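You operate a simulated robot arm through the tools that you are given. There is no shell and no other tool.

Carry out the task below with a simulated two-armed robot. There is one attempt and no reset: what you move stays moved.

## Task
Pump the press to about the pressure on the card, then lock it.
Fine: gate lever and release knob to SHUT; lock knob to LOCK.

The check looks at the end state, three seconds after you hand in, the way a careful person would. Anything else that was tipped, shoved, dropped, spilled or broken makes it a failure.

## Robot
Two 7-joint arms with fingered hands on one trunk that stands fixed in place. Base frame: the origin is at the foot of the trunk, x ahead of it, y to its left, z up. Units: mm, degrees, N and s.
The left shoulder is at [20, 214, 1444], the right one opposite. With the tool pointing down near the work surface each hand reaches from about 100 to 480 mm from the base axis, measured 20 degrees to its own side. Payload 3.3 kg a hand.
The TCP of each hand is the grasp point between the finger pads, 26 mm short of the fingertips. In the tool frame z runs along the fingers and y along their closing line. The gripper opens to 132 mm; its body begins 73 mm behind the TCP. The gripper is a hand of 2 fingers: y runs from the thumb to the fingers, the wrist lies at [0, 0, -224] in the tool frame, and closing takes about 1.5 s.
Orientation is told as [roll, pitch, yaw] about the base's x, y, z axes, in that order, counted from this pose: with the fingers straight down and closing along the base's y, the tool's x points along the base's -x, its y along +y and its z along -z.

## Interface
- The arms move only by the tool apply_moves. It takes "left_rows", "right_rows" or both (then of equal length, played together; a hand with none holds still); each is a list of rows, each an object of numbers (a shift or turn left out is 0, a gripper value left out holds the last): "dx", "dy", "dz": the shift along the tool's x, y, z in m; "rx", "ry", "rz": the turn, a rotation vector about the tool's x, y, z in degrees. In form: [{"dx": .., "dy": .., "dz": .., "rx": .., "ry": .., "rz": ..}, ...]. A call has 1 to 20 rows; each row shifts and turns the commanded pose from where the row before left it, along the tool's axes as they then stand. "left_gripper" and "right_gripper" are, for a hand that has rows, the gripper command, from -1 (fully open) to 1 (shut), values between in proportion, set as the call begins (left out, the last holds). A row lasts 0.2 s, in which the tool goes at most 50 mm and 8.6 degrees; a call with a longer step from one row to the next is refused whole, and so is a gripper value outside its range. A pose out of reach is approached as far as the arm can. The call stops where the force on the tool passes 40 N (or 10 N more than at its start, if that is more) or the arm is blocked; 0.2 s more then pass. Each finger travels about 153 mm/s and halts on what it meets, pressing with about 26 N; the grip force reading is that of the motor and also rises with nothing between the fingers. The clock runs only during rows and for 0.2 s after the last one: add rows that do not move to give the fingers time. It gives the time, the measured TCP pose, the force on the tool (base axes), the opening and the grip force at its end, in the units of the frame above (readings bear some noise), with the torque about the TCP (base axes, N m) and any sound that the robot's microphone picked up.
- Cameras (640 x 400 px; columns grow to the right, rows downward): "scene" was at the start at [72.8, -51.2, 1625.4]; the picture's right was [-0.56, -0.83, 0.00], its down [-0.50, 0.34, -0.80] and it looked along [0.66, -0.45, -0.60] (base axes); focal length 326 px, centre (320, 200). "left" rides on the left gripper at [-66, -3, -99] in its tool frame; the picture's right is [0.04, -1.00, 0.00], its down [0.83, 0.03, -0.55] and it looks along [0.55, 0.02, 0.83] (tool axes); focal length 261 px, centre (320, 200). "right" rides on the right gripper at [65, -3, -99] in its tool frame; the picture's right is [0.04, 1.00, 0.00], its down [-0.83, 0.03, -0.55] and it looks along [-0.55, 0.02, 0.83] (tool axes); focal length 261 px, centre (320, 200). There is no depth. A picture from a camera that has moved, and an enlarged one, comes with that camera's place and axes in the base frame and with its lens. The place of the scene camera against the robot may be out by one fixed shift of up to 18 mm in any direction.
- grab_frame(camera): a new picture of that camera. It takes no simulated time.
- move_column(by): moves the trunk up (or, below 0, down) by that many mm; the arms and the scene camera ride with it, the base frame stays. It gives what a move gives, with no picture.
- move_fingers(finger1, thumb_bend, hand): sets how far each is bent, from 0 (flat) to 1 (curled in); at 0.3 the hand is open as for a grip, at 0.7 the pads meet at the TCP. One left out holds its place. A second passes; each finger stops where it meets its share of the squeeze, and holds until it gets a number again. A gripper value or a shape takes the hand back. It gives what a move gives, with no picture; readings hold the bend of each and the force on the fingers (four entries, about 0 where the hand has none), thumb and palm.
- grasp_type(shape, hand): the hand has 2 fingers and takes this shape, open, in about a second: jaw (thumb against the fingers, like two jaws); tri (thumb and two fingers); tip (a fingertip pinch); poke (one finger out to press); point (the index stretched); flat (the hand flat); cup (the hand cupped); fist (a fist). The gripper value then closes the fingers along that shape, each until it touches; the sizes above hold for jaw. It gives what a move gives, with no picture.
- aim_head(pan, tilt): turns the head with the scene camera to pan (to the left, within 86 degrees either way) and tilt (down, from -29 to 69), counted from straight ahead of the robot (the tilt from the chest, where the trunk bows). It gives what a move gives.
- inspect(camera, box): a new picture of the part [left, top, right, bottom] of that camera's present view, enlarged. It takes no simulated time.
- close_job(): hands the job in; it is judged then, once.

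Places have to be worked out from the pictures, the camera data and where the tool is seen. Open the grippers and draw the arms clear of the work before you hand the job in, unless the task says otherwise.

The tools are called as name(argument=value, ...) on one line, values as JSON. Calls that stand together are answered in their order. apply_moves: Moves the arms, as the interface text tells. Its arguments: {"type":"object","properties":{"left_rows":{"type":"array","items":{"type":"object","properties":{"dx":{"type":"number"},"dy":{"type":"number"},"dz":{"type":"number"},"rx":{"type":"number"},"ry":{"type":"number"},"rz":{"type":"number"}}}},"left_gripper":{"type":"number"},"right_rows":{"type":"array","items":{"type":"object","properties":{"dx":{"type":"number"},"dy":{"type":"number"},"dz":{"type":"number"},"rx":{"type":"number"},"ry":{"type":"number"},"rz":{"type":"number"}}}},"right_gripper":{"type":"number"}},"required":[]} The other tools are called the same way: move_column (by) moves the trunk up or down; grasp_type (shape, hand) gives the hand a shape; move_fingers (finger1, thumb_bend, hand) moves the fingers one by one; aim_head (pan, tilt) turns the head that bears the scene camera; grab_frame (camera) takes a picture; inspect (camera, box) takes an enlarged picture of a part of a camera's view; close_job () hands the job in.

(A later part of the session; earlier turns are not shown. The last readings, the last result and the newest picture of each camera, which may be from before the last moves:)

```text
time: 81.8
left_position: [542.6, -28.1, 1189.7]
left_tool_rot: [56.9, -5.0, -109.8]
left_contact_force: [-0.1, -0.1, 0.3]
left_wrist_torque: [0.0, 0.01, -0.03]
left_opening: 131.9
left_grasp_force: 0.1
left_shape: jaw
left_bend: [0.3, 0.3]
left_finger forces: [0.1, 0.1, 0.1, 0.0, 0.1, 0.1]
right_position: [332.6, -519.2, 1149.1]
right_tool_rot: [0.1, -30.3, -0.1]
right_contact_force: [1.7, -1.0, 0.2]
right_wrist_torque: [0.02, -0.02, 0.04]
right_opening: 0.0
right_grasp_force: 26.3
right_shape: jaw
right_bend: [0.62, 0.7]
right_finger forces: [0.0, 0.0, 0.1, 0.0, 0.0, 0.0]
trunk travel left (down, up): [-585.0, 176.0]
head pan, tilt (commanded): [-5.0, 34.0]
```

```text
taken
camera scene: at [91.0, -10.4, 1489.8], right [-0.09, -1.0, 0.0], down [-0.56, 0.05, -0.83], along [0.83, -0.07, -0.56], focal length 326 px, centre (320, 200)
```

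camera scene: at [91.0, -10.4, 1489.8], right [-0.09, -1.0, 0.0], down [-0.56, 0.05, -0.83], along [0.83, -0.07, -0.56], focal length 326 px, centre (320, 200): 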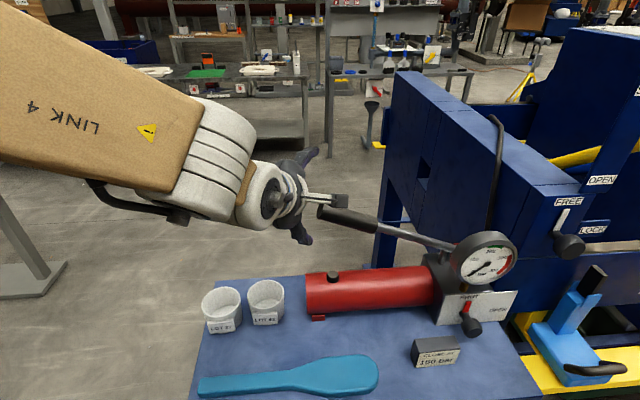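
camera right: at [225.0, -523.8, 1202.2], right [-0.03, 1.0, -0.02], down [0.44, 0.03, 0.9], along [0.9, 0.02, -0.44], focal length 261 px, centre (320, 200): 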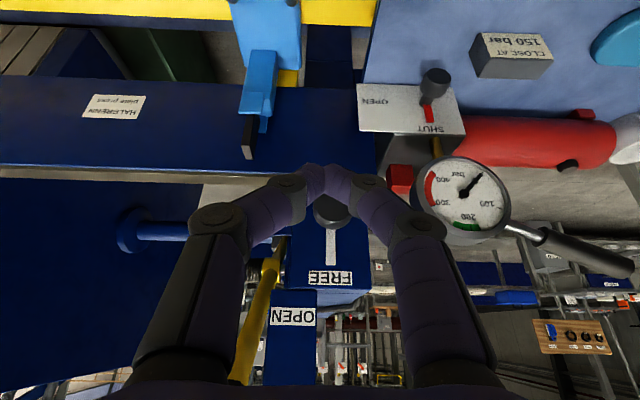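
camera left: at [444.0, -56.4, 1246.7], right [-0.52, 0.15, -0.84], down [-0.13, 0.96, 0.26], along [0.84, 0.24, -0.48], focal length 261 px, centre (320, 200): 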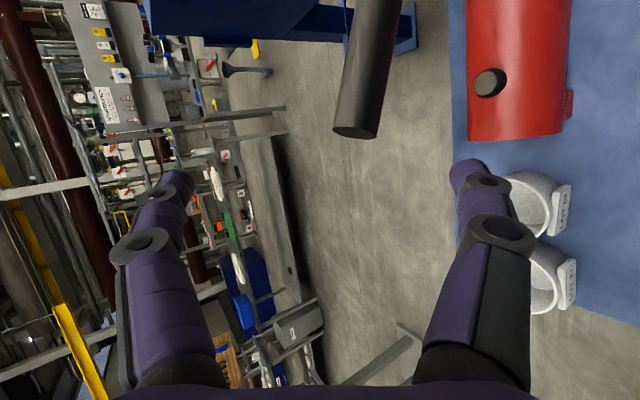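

The head's new view shows the handle and gauge clearly, and the left hand just left of the handle. I'll shift it to line up ~90 mm short of the grip middle.

apply_moves(left_rows=[{"dx": -0.013, "dy": -0.0096, "dz": 0.0098}, {"dx": -0.013, "dy": -0.0096, "dz": 0.0098}, {"dx": -0.013, "dy": -0.0096, "dz": 0.0098}, {"dx": -0.013, "dy": -0.0096, "dz": 0.0098}])

grab_frame(camera="scene")

grab_frame(camera="left")

```text
time: 82.9
left_position: [570.9, -37.4, 1170.5]
left_tool_rot: [58.3, -9.4, -103.9]
left_contact_force: [0.1, 0.9, 0.0]
left_wrist_torque: [0.03, -0.02, -0.01]
left_opening: 132.3
left_grasp_force: 0.0
left_shape: jaw
left_bend: [0.3, 0.3]
left_finger forces: [0.1, 0.1, 0.1, 0.0, 0.0, 0.0]
right_position: [333.1, -520.1, 1149.1]
right_tool_rot: [0.1, -30.1, -0.1]
right_contact_force: [0.1, -1.0, 0.6]
right_wrist_torque: [0.01, 0.0, -0.01]
right_opening: 0.0
right_grasp_force: 25.6
right_shape: jaw
right_bend: [0.62, 0.7]
right_finger forces: [0.0, 0.0, 0.0, 0.1, 0.0, 0.0]
trunk travel left (down, up): [-585.0, 176.0]
head pan, tilt (commanded): [-5.0, 34.0]
stopped in row 4 (left hand): the arm was blocked; the commanded pose is now the measured one
```

```text
taken
camera scene: at [91.2, -10.2, 1489.8], right [-0.09, -1.0, 0.0], down [-0.56, 0.05, -0.83], along [0.83, -0.07, -0.56], focal length 326 px, centre (320, 200)
```

scene: 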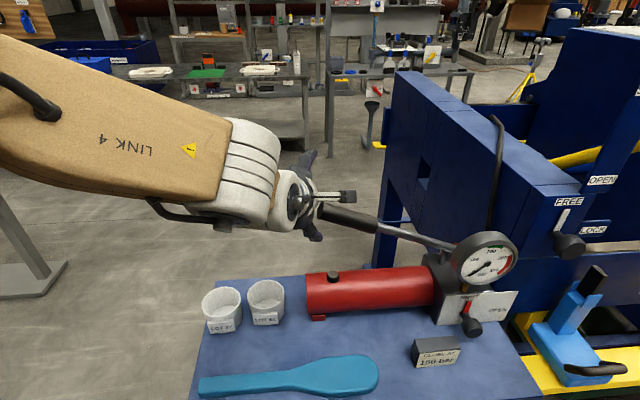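

```text
taken
camera left: at [474.1, -71.8, 1230.5], right [-0.53, 0.03, -0.85], down [-0.23, 0.96, 0.18], along [0.81, 0.29, -0.5], focal length 261 px, centre (320, 200)
```

left: 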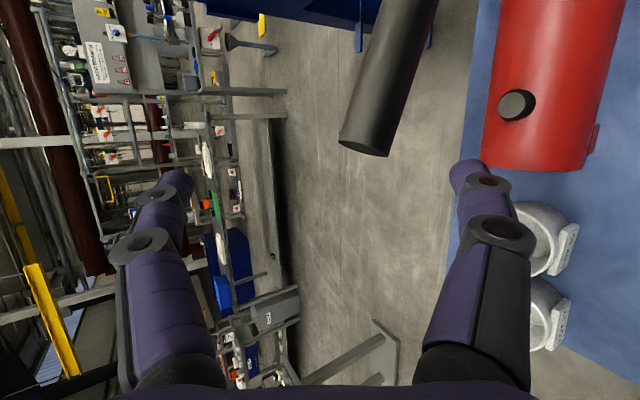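

This roll direction drives the left arm into its limits. I'll back off along the fingers and roll the other way (camera outward), which worked better for the mirrored arm.

apply_moves(left_rows=[{"dz": -0.04}, {"dz": -0.04}, {"rz": -8.4}, {"rz": -8.4}, {"rz": -8.4}, {"rz": -8.4}, {"rz": -8.4}, {"rz": -8.4}, {"rz": -8.4}, {"rz": -8.4}, {"rz": -8.4}, {"rz": -8.4}])

apply_moves(left_rows=[{"rz": -8.4}, {"rz": -8.4}, {"rz": -8.4}, {"rz": -8.4}, {"rz": -8.4}, {"rz": -8.4}, {"rz": -8.4}, {"rz": -8.4}, {"rz": -8.4}, {"rz": -8.4}, {"rz": -6}])

grab_frame(camera="scene")

grab_frame(camera="left")

```text
time: 85.5
left_position: [504.5, -15.5, 1213.4]
left_tool_rot: [-8.2, -58.4, -10.2]
left_contact_force: [0.0, -0.4, -0.1]
left_wrist_torque: [0.0, -0.02, -0.02]
left_opening: 131.9
left_grasp_force: 0.1
left_shape: jaw
left_bend: [0.3, 0.3]
left_finger forces: [0.1, 0.1, 0.0, 0.1, 0.1, 0.0]
right_position: [331.9, -520.7, 1148.6]
right_tool_rot: [0.1, -30.2, -0.1]
right_contact_force: [-0.7, -0.3, -0.6]
right_wrist_torque: [-0.03, -0.01, -0.01]
right_opening: 0.0
right_grasp_force: 25.8
right_shape: jaw
right_bend: [0.62, 0.7]
right_finger forces: [0.0, 0.1, 0.0, 0.0, 0.1, 0.0]
trunk travel left (down, up): [-585.0, 176.0]
head pan, tilt (commanded): [-5.0, 34.0]
```

```text
time: 87.9
left_position: [505.4, -16.0, 1214.3]
left_tool_rot: [-58.7, 4.2, 72.8]
left_contact_force: [-0.3, 0.0, 0.4]
left_wrist_torque: [0.0, -0.01, -0.01]
left_opening: 132.3
left_grasp_force: 0.1
left_shape: jaw
left_bend: [0.3, 0.3]
left_finger forces: [0.0, 0.1, 0.0, 0.0, 0.0, 0.1]
right_position: [330.7, -519.4, 1149.7]
right_tool_rot: [0.2, -30.2, -0.1]
right_contact_force: [-0.1, 0.0, -0.1]
right_wrist_torque: [-0.04, 0.0, 0.0]
right_opening: 0.2
right_grasp_force: 26.2
right_shape: jaw
right_bend: [0.62, 0.7]
right_finger forces: [0.0, 0.0, 0.0, 0.0, 0.0, 0.0]
trunk travel left (down, up): [-585.0, 176.0]
head pan, tilt (commanded): [-5.0, 34.0]
```

```text
taken
camera scene: at [91.0, -10.2, 1489.8], right [-0.09, -1.0, 0.0], down [-0.56, 0.05, -0.83], along [0.83, -0.07, -0.56], focal length 326 px, centre (320, 200)
```

scene: 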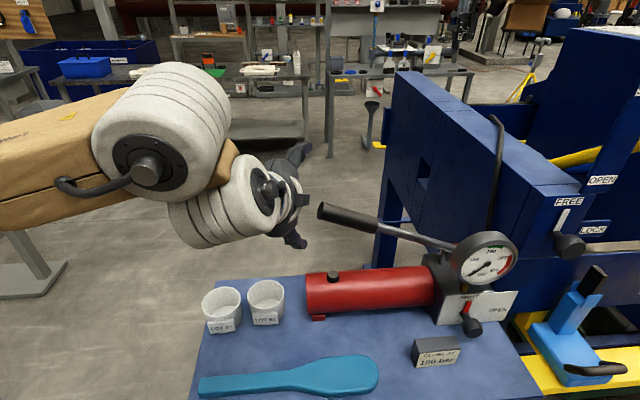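

```text
taken
camera left: at [446.8, 75.2, 1261.5], right [0.5, -0.13, 0.85], down [-0.71, -0.63, 0.32], along [0.5, -0.77, -0.41], focal length 261 px, centre (320, 200)
```

left: 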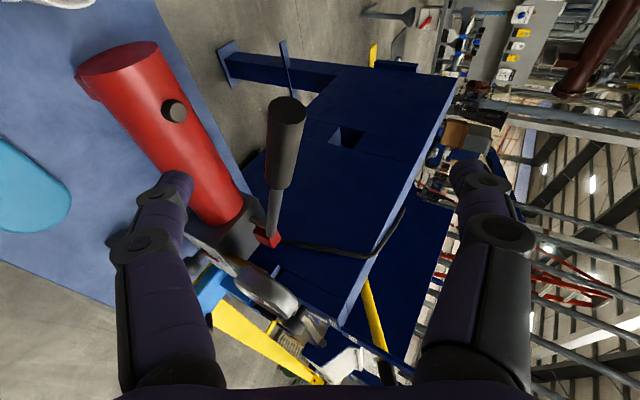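

This roll works with no limits flagged. Now shifting to line up ~85 mm short of the grip middle.

apply_moves(left_rows=[{"dx": 0.0135, "dy": 0.011, "dz": 0.0216}, {"dx": 0.0135, "dy": 0.011, "dz": 0.0216}, {"dx": 0.0135, "dy": 0.011, "dz": 0.0216}, {"dx": 0.0135, "dy": 0.011, "dz": 0.0216}])

grab_frame(camera="scene")

grab_frame(camera="left")

```text
time: 88.9
left_position: [535.9, -91.3, 1133.5]
left_tool_rot: [-58.8, 4.1, 72.6]
left_contact_force: [-2.2, -0.3, 1.0]
left_wrist_torque: [-0.01, -0.01, 0.02]
left_opening: 132.0
left_grasp_force: 0.0
left_shape: jaw
left_bend: [0.3, 0.3]
left_finger forces: [0.1, 0.0, 0.0, 0.0, 0.0, 0.0]
right_position: [332.3, -520.9, 1149.0]
right_tool_rot: [0.1, -30.2, -0.2]
right_contact_force: [0.4, 0.8, 0.7]
right_wrist_torque: [-0.01, 0.0, 0.0]
right_opening: 0.1
right_grasp_force: 25.9
right_shape: jaw
right_bend: [0.62, 0.7]
right_finger forces: [0.0, 0.0, 0.1, 0.0, 0.0, 0.0]
trunk travel left (down, up): [-585.0, 176.0]
head pan, tilt (commanded): [-5.0, 34.0]
```

```text
taken
camera scene: at [91.2, -10.8, 1489.7], right [-0.09, -1.0, 0.0], down [-0.56, 0.05, -0.83], along [0.83, -0.07, -0.56], focal length 326 px, centre (320, 200)
```

scene: 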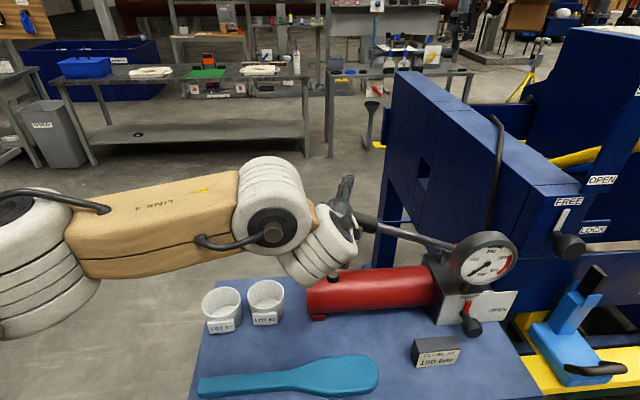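

```text
taken
camera left: at [477.2, -0.5, 1182.4], right [0.5, -0.13, 0.86], down [-0.71, -0.63, 0.32], along [0.5, -0.76, -0.41], focal length 261 px, centre (320, 200)
```

left: 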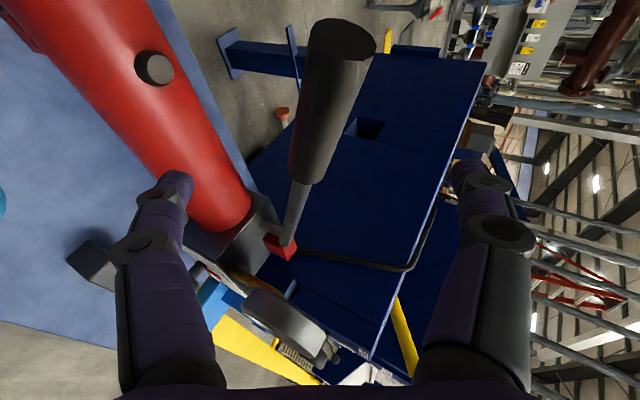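

The handle is centred between the fingers, about 83 mm ahead. Advancing so the grip lies between the pads, then closing to a loose cage of ~44 mm.

apply_moves(left_rows=[{"dz": 0.0166, "dx": -0.0006, "dy": -0.0004}, {"dz": 0.0166, "dx": -0.0006, "dy": -0.0004}, {"dz": 0.0166, "dx": -0.0006, "dy": -0.0004}, {"dz": 0.0166, "dx": -0.0006, "dy": -0.0004}, {"dz": 0.0166, "dx": -0.0006, "dy": -0.0004}])

apply_moves(left_rows=[{}, {}, {}, {}], left_gripper=0.33)

grab_frame(camera="scene")

grab_frame(camera="left")

```text
time: 90.1
left_position: [605.2, -110.6, 1094.4]
left_tool_rot: [-58.9, 4.1, 72.7]
left_contact_force: [0.4, 0.0, -0.2]
left_wrist_torque: [-0.01, 0.01, 0.0]
left_opening: 131.9
left_grasp_force: 0.1
left_shape: jaw
left_bend: [0.3, 0.3]
left_finger forces: [0.0, 0.0, 0.0, 0.0, 0.1, 0.0]
right_position: [333.7, -519.9, 1149.1]
right_tool_rot: [0.2, -30.2, 0.0]
right_contact_force: [-0.3, -0.1, -0.7]
right_wrist_torque: [-0.02, -0.01, 0.0]
right_opening: 0.0
right_grasp_force: 26.5
right_shape: jaw
right_bend: [0.62, 0.7]
right_finger forces: [0.0, 0.0, 0.0, 0.0, 0.0, 0.0]
trunk travel left (down, up): [-585.0, 176.0]
head pan, tilt (commanded): [-5.0, 34.0]
```

```text
time: 91.1
left_position: [604.7, -111.5, 1092.9]
left_tool_rot: [-58.7, 4.3, 72.7]
left_contact_force: [-0.3, 0.1, -0.3]
left_wrist_torque: [0.02, 0.0, 0.0]
left_opening: 44.4
left_grasp_force: 0.1
left_shape: jaw
left_bend: [0.73, 0.7]
left_finger forces: [0.0, 0.1, 0.0, 0.0, 0.1, 0.1]
right_position: [332.3, -520.1, 1149.1]
right_tool_rot: [0.1, -30.3, -0.2]
right_contact_force: [-0.4, 0.0, -0.1]
right_wrist_torque: [0.02, -0.02, -0.01]
right_opening: 0.0
right_grasp_force: 26.2
right_shape: jaw
right_bend: [0.62, 0.7]
right_finger forces: [0.0, 0.0, 0.0, 0.1, 0.0, 0.0]
trunk travel left (down, up): [-585.0, 176.0]
head pan, tilt (commanded): [-5.0, 34.0]
```

```text
taken
camera scene: at [91.0, -10.3, 1489.8], right [-0.09, -1.0, 0.0], down [-0.56, 0.05, -0.83], along [0.83, -0.07, -0.56], focal length 326 px, centre (320, 200)
```

scene: 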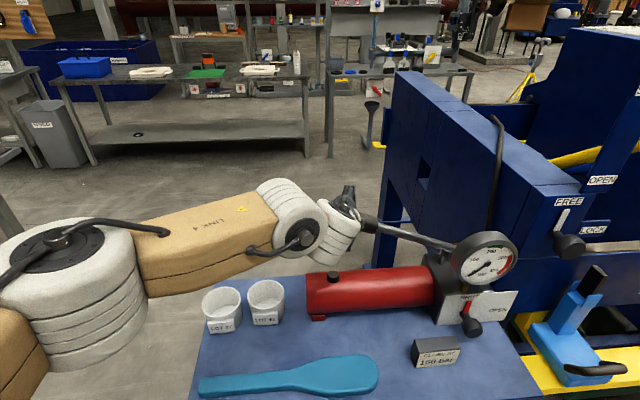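

```text
taken
camera left: at [545.5, -20.1, 1141.9], right [0.5, -0.13, 0.85], down [-0.71, -0.63, 0.32], along [0.5, -0.77, -0.41], focal length 261 px, centre (320, 200)
```

left: 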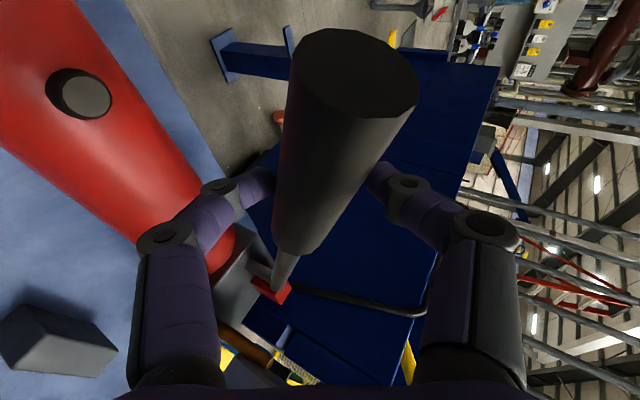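

The grip is caged between the fingers. I'll do a first partial downstroke of about 48 mm and read the force and gauge.

apply_moves(left_rows=[{"dx": -0.0047, "dy": 0.01, "dz": 0.0047}, {"dx": -0.0043, "dy": 0.0101, "dz": 0.0049}, {"dx": -0.0038, "dy": 0.0102, "dz": 0.0051}, {"dx": -0.0033, "dy": 0.0102, "dz": 0.0053}])

inspect(camera="scene", box=[320, 160, 540, 320])

grab_frame(camera="left")

```text
time: 92.1
left_position: [605.0, -95.8, 1047.3]
left_tool_rot: [-58.7, 4.2, 72.8]
left_contact_force: [1.7, -0.2, 1.6]
left_wrist_torque: [-0.04, 0.0, 0.03]
left_opening: 46.1
left_grasp_force: 0.2
left_shape: jaw
left_bend: [0.73, 0.7]
left_finger forces: [0.0, 0.0, 0.0, 0.0, 2.7, 0.0]
right_position: [332.1, -520.0, 1149.7]
right_tool_rot: [0.1, -30.2, -0.1]
right_contact_force: [-0.4, -0.6, 0.2]
right_wrist_torque: [0.01, 0.0, 0.04]
right_opening: 0.0
right_grasp_force: 25.9
right_shape: jaw
right_bend: [0.62, 0.7]
right_finger forces: [0.0, 0.0, 0.0, 0.0, 0.0, 0.0]
trunk travel left (down, up): [-585.0, 176.0]
head pan, tilt (commanded): [-5.0, 34.0]
```

```text
2.50 times, centred on (430, 240) of scene
camera zoom: at [91.0, -10.0, 1489.8], right [-0.09, -1.0, 0.0], down [-0.56, 0.05, -0.83], along [0.83, -0.07, -0.56], focal length 814 px, centre (45, 100)
```

zoom: 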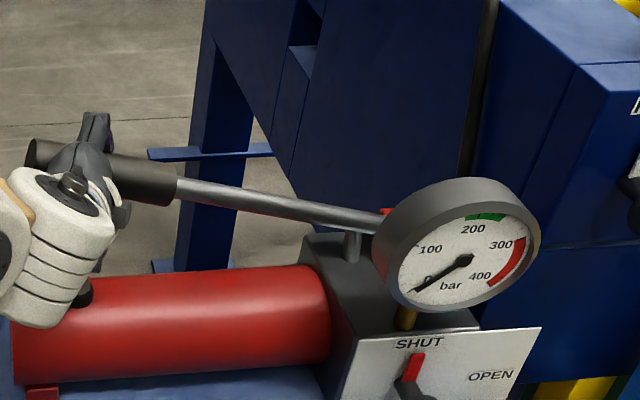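

```text
taken
camera left: at [546.1, -5.5, 1096.1], right [0.5, -0.13, 0.86], down [-0.71, -0.63, 0.32], along [0.5, -0.77, -0.41], focal length 261 px, centre (320, 200)
```

left: 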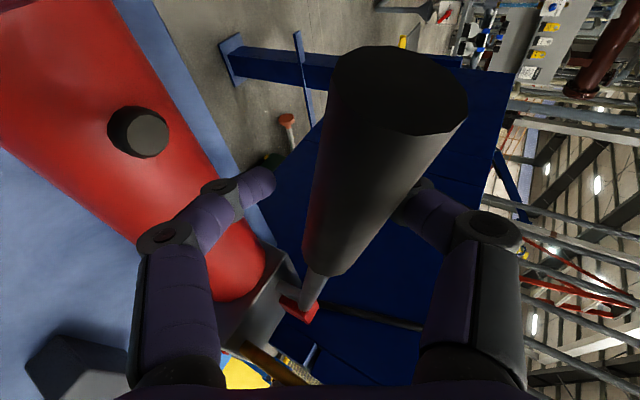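

The handle follows with only a few newtons; the gauge is still near 0. Continuing the downstroke carefully toward horizontal.

apply_moves(left_rows=[{"dx": -0.0025, "dy": 0.0102, "dz": 0.0055}, {"dx": -0.002, "dy": 0.0103, "dz": 0.0057}, {"dx": -0.0015, "dy": 0.0103, "dz": 0.006}])

inspect(camera="scene", box=[320, 160, 540, 320])

grab_frame(camera="left")

```text
time: 92.9
left_position: [605.5, -91.8, 1010.9]
left_tool_rot: [-58.8, 4.3, 72.8]
left_contact_force: [0.9, 2.2, 4.3]
left_wrist_torque: [-0.1, -0.02, 0.04]
left_opening: 47.5
left_grasp_force: 0.2
left_shape: jaw
left_bend: [0.73, 0.7]
left_finger forces: [0.0, 0.1, 0.0, 0.0, 4.1, 0.1]
right_position: [331.1, -519.0, 1149.0]
right_tool_rot: [0.1, -30.3, -0.1]
right_contact_force: [0.0, -0.2, -0.2]
right_wrist_torque: [0.02, 0.01, 0.0]
right_opening: 0.0
right_grasp_force: 25.8
right_shape: jaw
right_bend: [0.62, 0.7]
right_finger forces: [0.0, 0.1, 0.1, 0.0, 0.1, 0.1]
trunk travel left (down, up): [-585.0, 176.0]
head pan, tilt (commanded): [-5.0, 34.0]
```

```text
2.50 times, centred on (430, 240) of scene
camera zoom: at [91.0, -9.8, 1489.8], right [-0.09, -1.0, 0.0], down [-0.56, 0.05, -0.83], along [0.83, -0.07, -0.56], focal length 814 px, centre (45, 100)
```

zoom: 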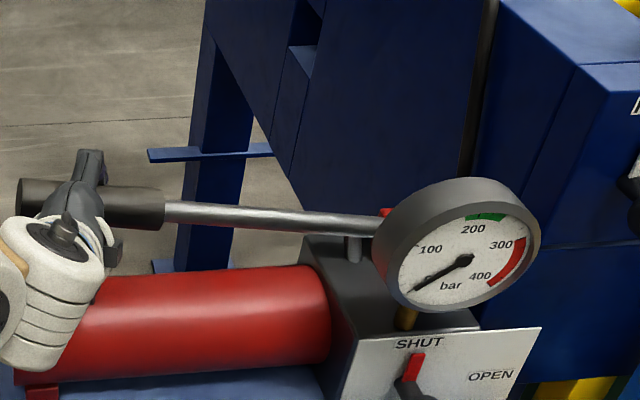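

```text
taken
camera left: at [546.5, -1.8, 1059.9], right [0.5, -0.13, 0.86], down [-0.71, -0.63, 0.32], along [0.5, -0.77, -0.41], focal length 261 px, centre (320, 200)
```

left: 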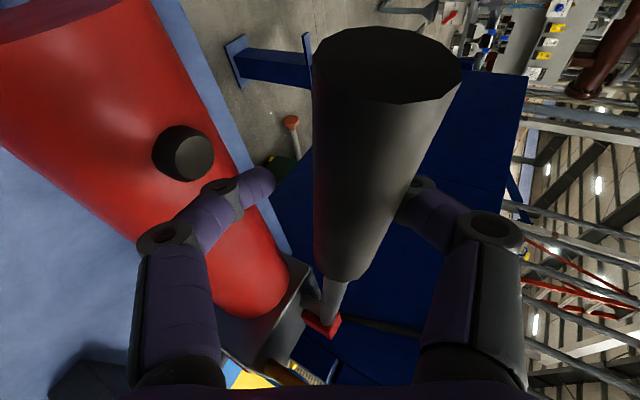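

The gauge needle has barely moved; let me look closer at it before continuing.

inspect(camera="scene", box=[440, 220, 530, 295])

apply_moves(left_rows=[{"dx": -0.001, "dy": 0.0085, "dz": 0.0051}, {"dx": -0.0005, "dy": 0.0085, "dz": 0.0052}, {"dx": 0.0, "dy": 0.0085, "dz": 0.0053}])

inspect(camera="scene", box=[440, 220, 530, 295])

grab_frame(camera="left")

```text
5.33 times, centred on (485, 258) of scene
camera zoom: at [91.0, -9.8, 1489.8], right [-0.09, -1.0, 0.0], down [-0.56, 0.05, -0.83], along [0.83, -0.07, -0.56], focal length 1736 px, centre (-560, -107)
```

zoom: 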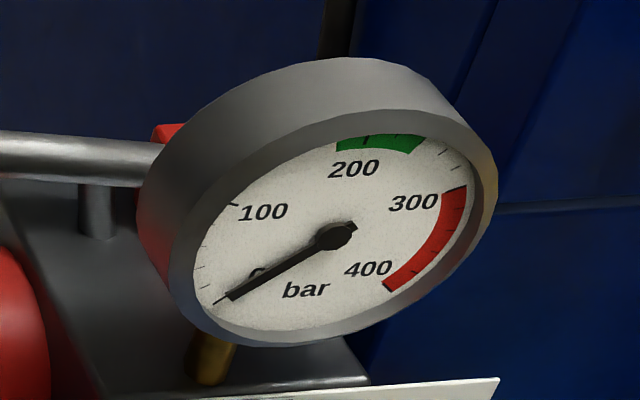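

```text
time: 93.7
left_position: [604.7, -91.9, 982.8]
left_tool_rot: [-58.8, 4.2, 72.6]
left_contact_force: [3.5, 4.0, 5.3]
left_wrist_torque: [-0.13, 0.07, 0.06]
left_opening: 48.8
left_grasp_force: 0.0
left_shape: jaw
left_bend: [0.73, 0.7]
left_finger forces: [0.1, 0.0, 0.0, 0.0, 6.2, 0.1]
right_position: [332.2, -519.3, 1149.3]
right_tool_rot: [0.1, -30.2, -0.1]
right_contact_force: [-0.4, 0.4, 0.1]
right_wrist_torque: [-0.02, 0.0, -0.01]
right_opening: 0.0
right_grasp_force: 25.9
right_shape: jaw
right_bend: [0.62, 0.7]
right_finger forces: [0.0, 0.0, 0.0, 0.1, 0.0, 0.1]
trunk travel left (down, up): [-585.0, 176.0]
head pan, tilt (commanded): [-5.0, 34.0]
```

```text
5.33 times, centred on (485, 258) of scene
camera zoom: at [91.2, -9.4, 1489.8], right [-0.09, -1.0, 0.0], down [-0.56, 0.05, -0.83], along [0.83, -0.07, -0.56], focal length 1736 px, centre (-560, -107)
```

zoom: 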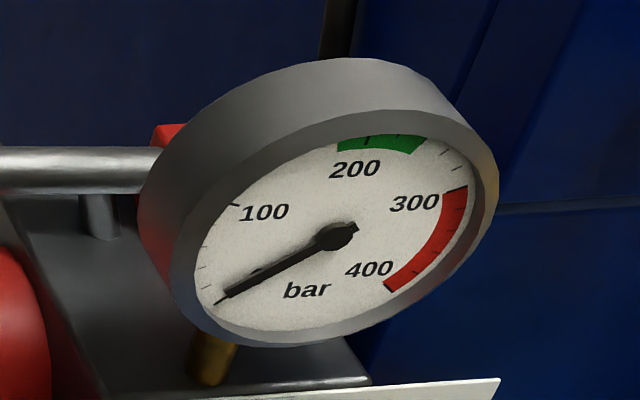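

```text
taken
camera left: at [545.6, -1.0, 1030.6], right [0.5, -0.13, 0.86], down [-0.71, -0.63, 0.32], along [0.5, -0.77, -0.41], focal length 261 px, centre (320, 200)
```

left: 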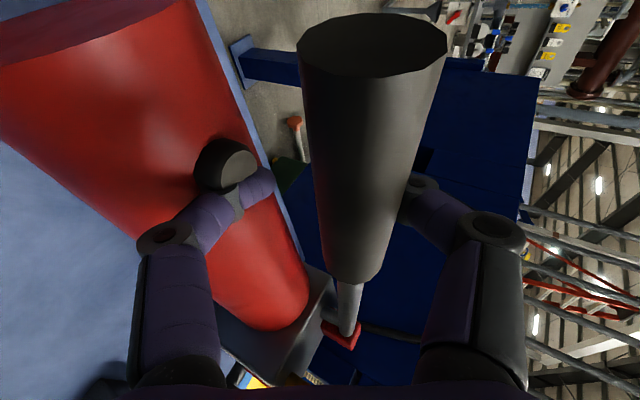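

The needle crept up a touch and the lower finger is now close to the cylinder's cap, so this is the bottom of my stroke. I'll do the upstroke back to the start height and watch the gauge.

apply_moves(left_rows=[{"dx": 0.0017, "dy": -0.0222, "dz": -0.0135}, {"dx": 0.0032, "dy": -0.0156, "dz": -0.0088}, {"dx": 0.0032, "dy": -0.0156, "dz": -0.0088}, {"dx": 0.0077, "dy": -0.021, "dz": -0.0106}, {"dx": 0.0107, "dy": -0.0196, "dz": -0.0087}])

inspect(camera="scene", box=[440, 220, 530, 295])

grab_frame(camera="left")

```text
time: 94.9
left_position: [602.2, -111.6, 1090.2]
left_tool_rot: [-58.7, 4.0, 72.8]
left_contact_force: [-0.2, -0.3, 0.0]
left_wrist_torque: [-0.04, -0.01, -0.01]
left_opening: 44.8
left_grasp_force: 0.0
left_shape: jaw
left_bend: [0.73, 0.7]
left_finger forces: [0.1, 0.0, 0.0, 0.1, 0.0, 0.0]
right_position: [331.5, -519.4, 1149.5]
right_tool_rot: [0.1, -30.1, 0.0]
right_contact_force: [-0.6, -0.4, 0.6]
right_wrist_torque: [-0.01, 0.0, 0.0]
right_opening: 0.0
right_grasp_force: 26.3
right_shape: jaw
right_bend: [0.62, 0.7]
right_finger forces: [0.0, 0.0, 0.1, 0.1, 0.0, 0.0]
trunk travel left (down, up): [-585.0, 176.0]
head pan, tilt (commanded): [-5.0, 34.0]
```

```text
5.33 times, centred on (485, 258) of scene
camera zoom: at [90.6, -10.4, 1489.8], right [-0.09, -1.0, 0.0], down [-0.56, 0.05, -0.83], along [0.83, -0.07, -0.56], focal length 1736 px, centre (-560, -107)
```

zoom: 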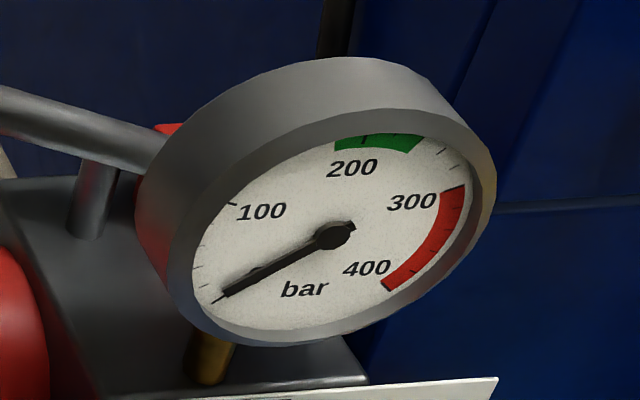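

```text
taken
camera left: at [543.2, -21.3, 1139.5], right [0.5, -0.13, 0.85], down [-0.71, -0.63, 0.32], along [0.5, -0.77, -0.41], focal length 261 px, centre (320, 200)
```

left: 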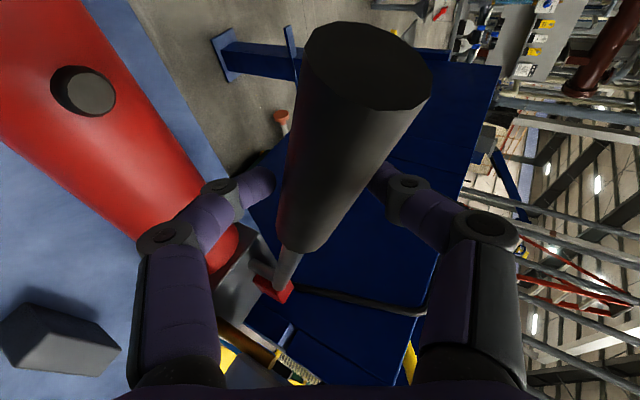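

The handle follows both ways and the needle has lifted slightly. I'll run two complete strokes and re-read the gauge.

apply_moves(left_rows=[{"dx": -0.0107, "dy": 0.0196, "dz": 0.0087}, {"dx": -0.0077, "dy": 0.021, "dz": 0.0106}, {"dx": -0.0032, "dy": 0.0156, "dz": 0.0088}, {"dx": -0.0032, "dy": 0.0156, "dz": 0.0088}, {"dx": -0.001, "dy": 0.0133, "dz": 0.0081}, {"dx": 0.001, "dy": -0.0133, "dz": -0.0081}, {"dx": 0.0032, "dy": -0.0156, "dz": -0.0088}, {"dx": 0.0032, "dy": -0.0156, "dz": -0.0088}, {"dx": 0.0077, "dy": -0.021, "dz": -0.0106}, {"dx": 0.0107, "dy": -0.0196, "dz": -0.0087}, {"dx": -0.0107, "dy": 0.0196, "dz": 0.0087}, {"dx": -0.0077, "dy": 0.021, "dz": 0.0106}, {"dx": -0.0032, "dy": 0.0156, "dz": 0.0088}, {"dx": -0.0032, "dy": 0.0156, "dz": 0.0088}, {"dx": -0.001, "dy": 0.0133, "dz": 0.0081}])

inspect(camera="scene", box=[440, 220, 530, 295])

grab_frame(camera="left")

```text
time: 98.1
left_position: [605.1, -93.3, 992.4]
left_tool_rot: [-58.8, 4.1, 72.8]
left_contact_force: [3.8, 4.5, 6.2]
left_wrist_torque: [-0.11, 0.05, 0.1]
left_opening: 49.0
left_grasp_force: 0.1
left_shape: jaw
left_bend: [0.73, 0.7]
left_finger forces: [0.1, 0.0, 0.0, 0.0, 5.8, 0.0]
right_position: [332.6, -518.6, 1149.5]
right_tool_rot: [0.1, -30.2, -0.1]
right_contact_force: [0.9, 0.1, 0.4]
right_wrist_torque: [0.02, -0.04, -0.06]
right_opening: 0.0
right_grasp_force: 26.0
right_shape: jaw
right_bend: [0.62, 0.7]
right_finger forces: [0.0, 0.1, 0.0, 0.1, 0.2, 0.0]
trunk travel left (down, up): [-585.0, 176.0]
head pan, tilt (commanded): [-5.0, 34.0]
```

```text
5.33 times, centred on (485, 258) of scene
camera zoom: at [91.2, -9.5, 1489.8], right [-0.09, -1.0, 0.0], down [-0.56, 0.05, -0.83], along [0.83, -0.07, -0.56], focal length 1736 px, centre (-560, -107)
```

zoom: 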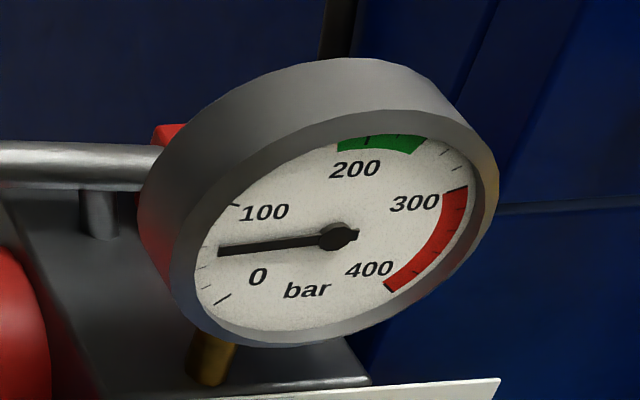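

```text
taken
camera left: at [546.2, -1.7, 1041.0], right [0.5, -0.13, 0.86], down [-0.71, -0.63, 0.32], along [0.5, -0.76, -0.41], focal length 261 px, centre (320, 200)
```

left: 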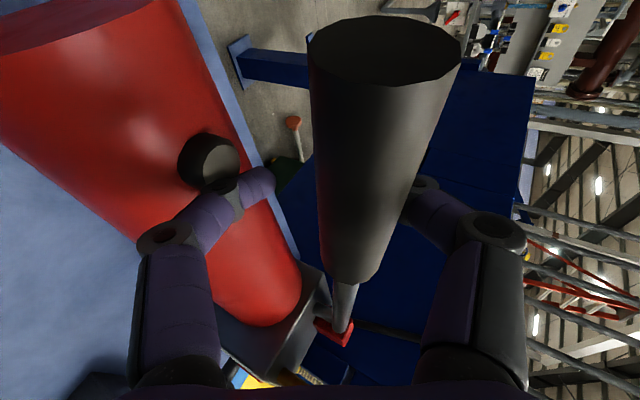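

Pressure is now building: roughly 55–60 bar. Let me read the gauge with the right-hand camera, which faces it more squarely.

inspect(camera="right", box=[400, 140, 530, 250])

```text
3.64 times, centred on (465, 195) of right
camera zoom: at [225.3, -523.1, 1202.6], right [-0.04, 1.0, -0.02], down [0.44, 0.03, 0.9], along [0.9, 0.02, -0.44], focal length 948 px, centre (-207, 218)
```

zoom: 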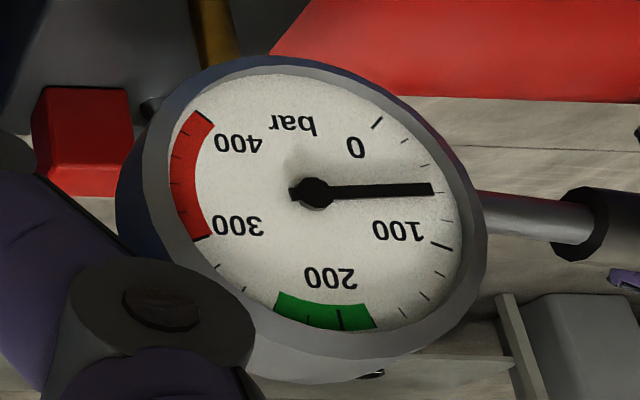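

The right camera reads about 60 bar, with minor ticks every 20 bar, so 150 lies midway between the 140 and 160 ticks. I'll do one more up-and-down stroke and re-read.

apply_moves(left_rows=[{"dx": 0.001, "dy": -0.0133, "dz": -0.0081}, {"dx": 0.0032, "dy": -0.0156, "dz": -0.0088}, {"dx": 0.0032, "dy": -0.0156, "dz": -0.0088}, {"dx": 0.0077, "dy": -0.021, "dz": -0.0106}, {"dx": 0.0107, "dy": -0.0196, "dz": -0.0087}, {"dx": -0.0107, "dy": 0.0196, "dz": 0.0087}, {"dx": -0.0077, "dy": 0.021, "dz": 0.0106}, {"dx": -0.0032, "dy": 0.0156, "dz": 0.0088}, {"dx": -0.0032, "dy": 0.0156, "dz": 0.0088}, {"dx": -0.001, "dy": 0.0133, "dz": 0.0081}])

inspect(camera="right", box=[400, 140, 530, 250])

```text
time: 100.3
left_position: [607.4, -90.6, 991.8]
left_tool_rot: [-58.8, 4.2, 72.8]
left_contact_force: [3.7, 4.3, 5.8]
left_wrist_torque: [-0.12, 0.0, 0.1]
left_opening: 49.5
left_grasp_force: 0.1
left_shape: jaw
left_bend: [0.73, 0.7]
left_finger forces: [0.0, 0.1, 0.1, 0.1, 6.1, 0.0]
right_position: [332.2, -519.0, 1149.8]
right_tool_rot: [0.1, -30.2, 0.0]
right_contact_force: [0.4, -0.2, -0.5]
right_wrist_torque: [0.0, 0.01, 0.01]
right_opening: 0.0
right_grasp_force: 25.7
right_shape: jaw
right_bend: [0.62, 0.7]
right_finger forces: [0.1, 0.1, 0.1, 0.1, 0.0, 0.0]
trunk travel left (down, up): [-585.0, 176.0]
head pan, tilt (commanded): [-5.0, 34.0]
```

```text
3.64 times, centred on (465, 195) of right
camera zoom: at [225.2, -523.1, 1202.6], right [-0.04, 1.0, -0.02], down [0.44, 0.03, 0.9], along [0.9, 0.02, -0.44], focal length 948 px, centre (-207, 218)
```

zoom: 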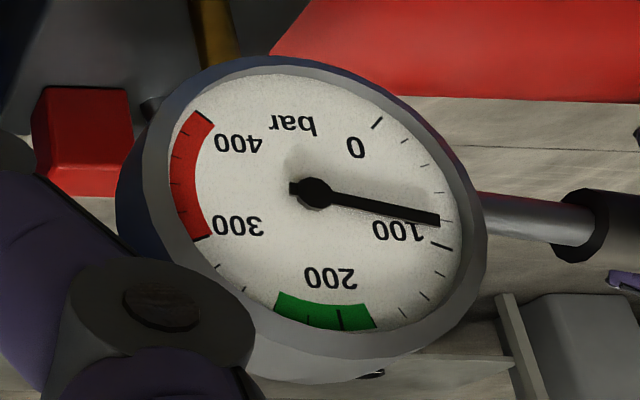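

About 80 bar now, so each stroke adds ~20 bar. Two more full strokes should reach ~120.

apply_moves(left_rows=[{"dx": 0.001, "dy": -0.0133, "dz": -0.0081}, {"dx": 0.0032, "dy": -0.0156, "dz": -0.0088}, {"dx": 0.0032, "dy": -0.0156, "dz": -0.0088}, {"dx": 0.0077, "dy": -0.021, "dz": -0.0106}, {"dx": 0.0107, "dy": -0.0196, "dz": -0.0087}, {"dx": -0.0107, "dy": 0.0196, "dz": 0.0087}, {"dx": -0.0077, "dy": 0.021, "dz": 0.0106}, {"dx": -0.0032, "dy": 0.0156, "dz": 0.0088}, {"dx": -0.0032, "dy": 0.0156, "dz": 0.0088}, {"dx": -0.001, "dy": 0.0133, "dz": 0.0081}, {"dx": 0.001, "dy": -0.0133, "dz": -0.0081}, {"dx": 0.0032, "dy": -0.0156, "dz": -0.0088}, {"dx": 0.0032, "dy": -0.0156, "dz": -0.0088}, {"dx": 0.0077, "dy": -0.021, "dz": -0.0106}, {"dx": 0.0107, "dy": -0.0196, "dz": -0.0087}, {"dx": -0.0107, "dy": 0.0196, "dz": 0.0087}, {"dx": -0.0077, "dy": 0.021, "dz": 0.0106}, {"dx": -0.0032, "dy": 0.0156, "dz": 0.0088}, {"dx": -0.0032, "dy": 0.0156, "dz": 0.0088}, {"dx": -0.001, "dy": 0.0133, "dz": 0.0081}])

inspect(camera="right", box=[400, 140, 530, 250])

grab_frame(camera="left")

```text
time: 104.5
left_position: [606.6, -90.3, 993.7]
left_tool_rot: [-58.8, 4.3, 72.8]
left_contact_force: [4.4, 4.8, 7.1]
left_wrist_torque: [-0.11, 0.03, 0.07]
left_opening: 49.8
left_grasp_force: 0.0
left_shape: jaw
left_bend: [0.73, 0.7]
left_finger forces: [0.1, 0.0, 0.0, 0.0, 6.3, 0.0]
right_position: [331.6, -520.2, 1149.2]
right_tool_rot: [0.2, -30.2, 0.0]
right_contact_force: [-0.6, 0.6, -0.6]
right_wrist_torque: [0.01, 0.0, 0.02]
right_opening: 0.1
right_grasp_force: 25.8
right_shape: jaw
right_bend: [0.62, 0.7]
right_finger forces: [0.0, 0.0, 0.0, 0.1, 0.0, 0.1]
trunk travel left (down, up): [-585.0, 176.0]
head pan, tilt (commanded): [-5.0, 34.0]
```

```text
3.64 times, centred on (465, 195) of right
camera zoom: at [224.9, -523.2, 1202.6], right [-0.04, 1.0, -0.02], down [0.44, 0.03, 0.9], along [0.9, 0.02, -0.44], focal length 948 px, centre (-207, 218)
```

zoom: 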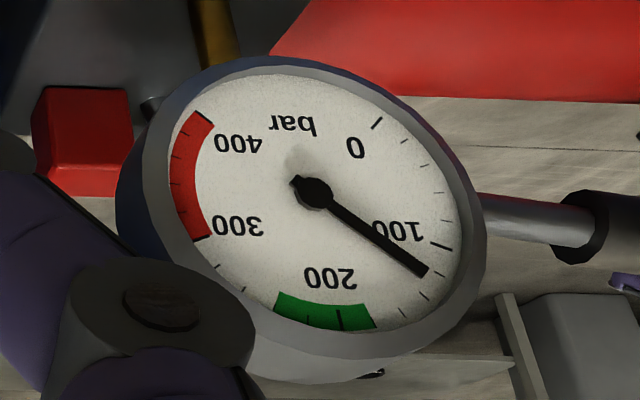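

```text
taken
camera left: at [547.5, 0.4, 1041.5], right [0.5, -0.13, 0.86], down [-0.71, -0.63, 0.32], along [0.5, -0.76, -0.41], focal length 261 px, centre (320, 200)
```

left: 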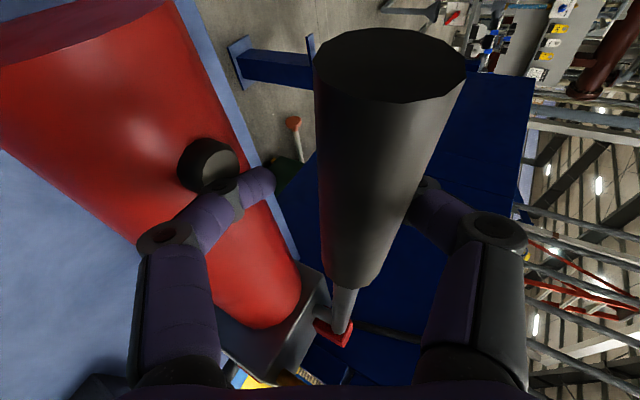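

About 126 bar, ~23 bar per stroke. One more full stroke should bring it to ~150.

apply_moves(left_rows=[{"dx": 0.001, "dy": -0.0133, "dz": -0.0081}, {"dx": 0.0032, "dy": -0.0156, "dz": -0.0088}, {"dx": 0.0032, "dy": -0.0156, "dz": -0.0088}, {"dx": 0.0077, "dy": -0.021, "dz": -0.0106}, {"dx": 0.0107, "dy": -0.0196, "dz": -0.0087}, {"dx": -0.0107, "dy": 0.0196, "dz": 0.0087}, {"dx": -0.0077, "dy": 0.021, "dz": 0.0106}, {"dx": -0.0032, "dy": 0.0156, "dz": 0.0088}])

inspect(camera="right", box=[400, 140, 530, 250])

```text
time: 106.3
left_position: [606.2, -92.6, 1022.9]
left_tool_rot: [-58.8, 4.2, 72.7]
left_contact_force: [2.4, 3.2, 5.2]
left_wrist_torque: [-0.1, -0.03, 0.06]
left_opening: 49.0
left_grasp_force: 0.1
left_shape: jaw
left_bend: [0.73, 0.7]
left_finger forces: [0.0, 0.0, 0.0, 0.0, 5.1, 0.0]
right_position: [331.3, -519.2, 1149.3]
right_tool_rot: [0.0, -30.2, -0.1]
right_contact_force: [-0.2, 0.9, -0.2]
right_wrist_torque: [-0.02, 0.02, -0.02]
right_opening: 0.0
right_grasp_force: 25.1
right_shape: jaw
right_bend: [0.62, 0.7]
right_finger forces: [0.0, 0.0, 0.0, 0.0, 0.1, 0.0]
trunk travel left (down, up): [-585.0, 176.0]
head pan, tilt (commanded): [-5.0, 34.0]
```

```text
3.64 times, centred on (465, 195) of right
camera zoom: at [225.0, -523.2, 1202.6], right [-0.04, 1.0, -0.02], down [0.44, 0.03, 0.9], along [0.9, 0.02, -0.44], focal length 948 px, centre (-207, 218)
```

zoom: 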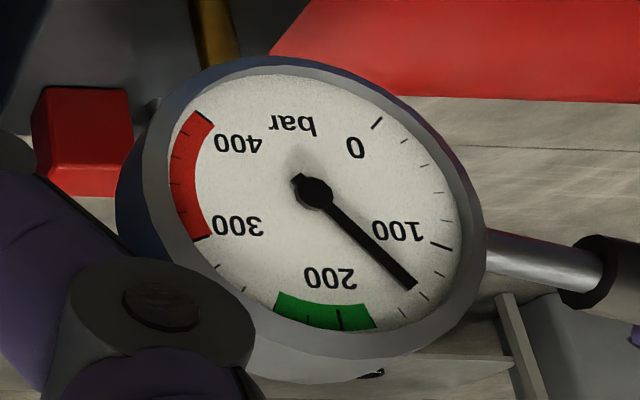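

About 140 bar part-way down. I'll continue the rest of this downstroke in two small steps.

apply_moves(left_rows=[{"dx": -0.0032, "dy": 0.0156, "dz": 0.0088}])

inspect(camera="right", box=[430, 170, 530, 250])

```text
time: 106.7
left_position: [604.2, -90.4, 1005.5]
left_tool_rot: [-58.8, 4.1, 72.8]
left_contact_force: [3.5, 3.8, 6.0]
left_wrist_torque: [-0.19, 0.03, 0.08]
left_opening: 50.5
left_grasp_force: 0.0
left_shape: jaw
left_bend: [0.73, 0.7]
left_finger forces: [0.1, 0.1, 0.1, 0.0, 6.7, 0.0]
right_position: [332.1, -517.8, 1149.2]
right_tool_rot: [0.1, -30.2, -0.1]
right_contact_force: [0.4, 0.2, 0.2]
right_wrist_torque: [0.03, -0.01, 0.01]
right_opening: 0.2
right_grasp_force: 26.1
right_shape: jaw
right_bend: [0.62, 0.7]
right_finger forces: [0.1, 0.0, 0.0, 0.0, 0.1, 0.0]
trunk travel left (down, up): [-585.0, 176.0]
head pan, tilt (commanded): [-5.0, 34.0]
```

```text
5.00 times, centred on (480, 210) of right
camera zoom: at [225.2, -522.8, 1202.8], right [-0.04, 1.0, -0.02], down [0.44, 0.03, 0.9], along [0.9, 0.02, -0.44], focal length 1303 px, centre (-480, 150)
```

zoom: 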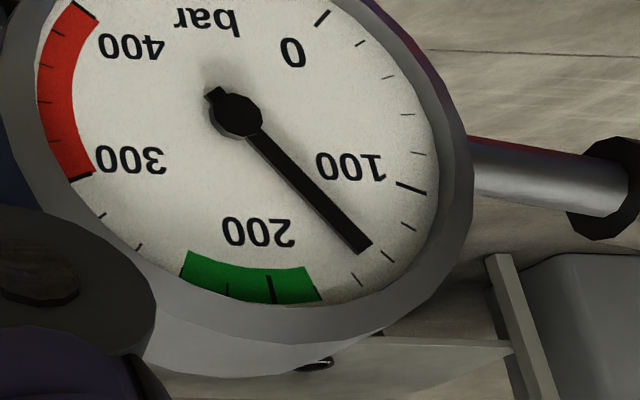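

Reading ≈145 bar. One last small push down should bring it to ~150.

apply_moves(left_rows=[{"dx": -0.001, "dy": 0.0133, "dz": 0.0081}])

inspect(camera="right", box=[430, 170, 530, 250])

```text
time: 107.1
left_position: [604.9, -90.1, 990.0]
left_tool_rot: [-58.8, 4.2, 72.8]
left_contact_force: [5.6, 5.8, 6.6]
left_wrist_torque: [-0.24, 0.08, 0.05]
left_opening: 51.8
left_grasp_force: 0.1
left_shape: jaw
left_bend: [0.73, 0.7]
left_finger forces: [0.0, 0.0, 0.0, 0.1, 8.6, 0.0]
right_position: [332.2, -518.7, 1149.9]
right_tool_rot: [0.0, -30.2, -0.1]
right_contact_force: [-0.3, -0.3, -0.1]
right_wrist_torque: [-0.05, 0.0, -0.01]
right_opening: 0.0
right_grasp_force: 26.3
right_shape: jaw
right_bend: [0.62, 0.7]
right_finger forces: [0.0, 0.1, 0.0, 0.0, 0.1, 0.0]
trunk travel left (down, up): [-585.0, 176.0]
head pan, tilt (commanded): [-5.0, 34.0]
```

```text
5.00 times, centred on (480, 210) of right
camera zoom: at [225.4, -522.6, 1202.8], right [-0.04, 1.0, -0.02], down [0.44, 0.03, 0.9], along [0.9, 0.02, -0.44], focal length 1303 px, centre (-480, 150)
```

zoom: 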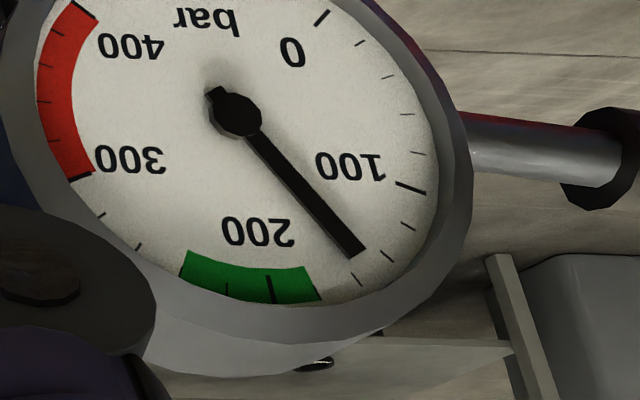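

The gauge reads ≈150 bar. I'll relax the downward push and retreat along the fingers so the handle slides out of the cage without being pushed further.

apply_moves(left_rows=[{"dy": -0.005, "dz": -0.003}, {"dz": -0.02}, {"dz": -0.025}, {"dz": -0.03}])

inspect(camera="right", box=[430, 170, 530, 250])

grab_frame(camera="left")

grab_frame(camera="scene")

```text
time: 108.1
left_position: [545.2, -69.9, 1035.3]
left_tool_rot: [-58.5, 4.1, 72.7]
left_contact_force: [-0.5, -0.1, 0.1]
left_wrist_torque: [0.02, -0.02, 0.0]
left_opening: 44.4
left_grasp_force: 0.1
left_shape: jaw
left_bend: [0.73, 0.7]
left_finger forces: [0.1, 0.1, 0.0, 0.1, 0.0, 0.1]
right_position: [332.6, -520.3, 1148.8]
right_tool_rot: [0.1, -30.2, -0.1]
right_contact_force: [1.1, -0.6, -0.9]
right_wrist_torque: [-0.02, 0.01, 0.0]
right_opening: 0.0
right_grasp_force: 25.8
right_shape: jaw
right_bend: [0.62, 0.7]
right_finger forces: [0.0, 0.0, 0.0, 0.0, 0.1, 0.0]
trunk travel left (down, up): [-585.0, 176.0]
head pan, tilt (commanded): [-5.0, 34.0]
```

```text
5.00 times, centred on (480, 210) of right
camera zoom: at [225.3, -523.4, 1202.4], right [-0.03, 1.0, -0.02], down [0.44, 0.03, 0.9], along [0.9, 0.02, -0.44], focal length 1303 px, centre (-480, 150)
```

zoom: 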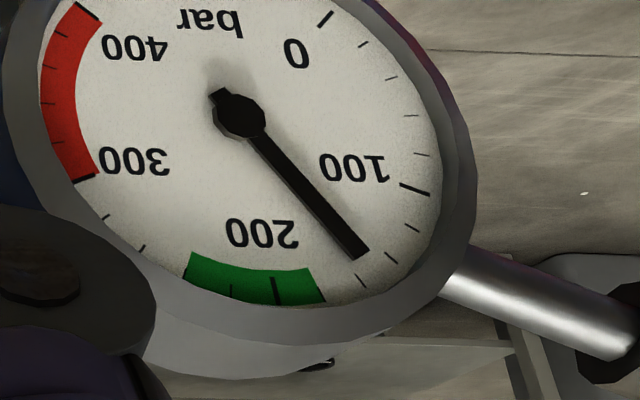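

```text
taken
camera left: at [487.1, 20.4, 1083.8], right [0.5, -0.14, 0.85], down [-0.71, -0.63, 0.32], along [0.49, -0.77, -0.41], focal length 261 px, centre (320, 200)
```

left: 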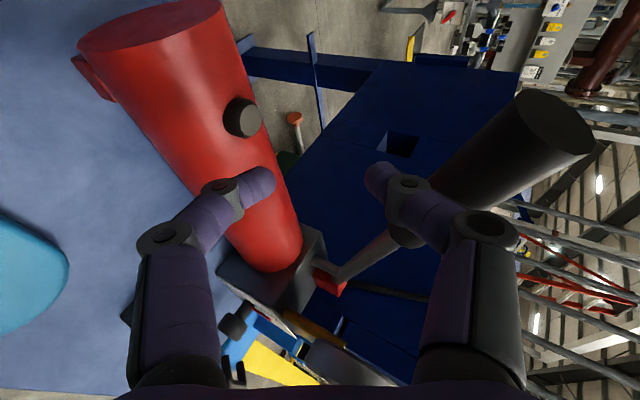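

```text
taken
camera scene: at [91.4, -9.9, 1489.7], right [-0.09, -1.0, 0.0], down [-0.56, 0.05, -0.83], along [0.83, -0.07, -0.56], focal length 326 px, centre (320, 200)
```

scene: 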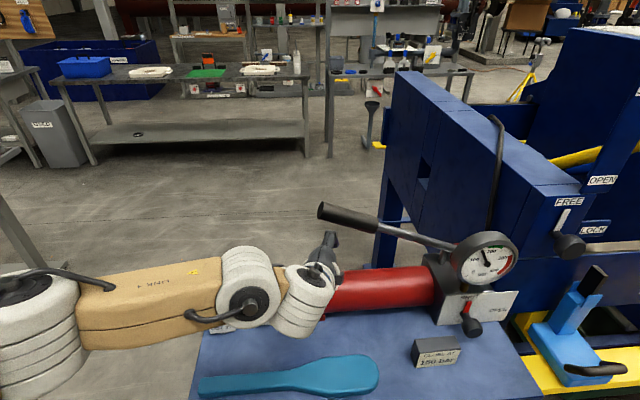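

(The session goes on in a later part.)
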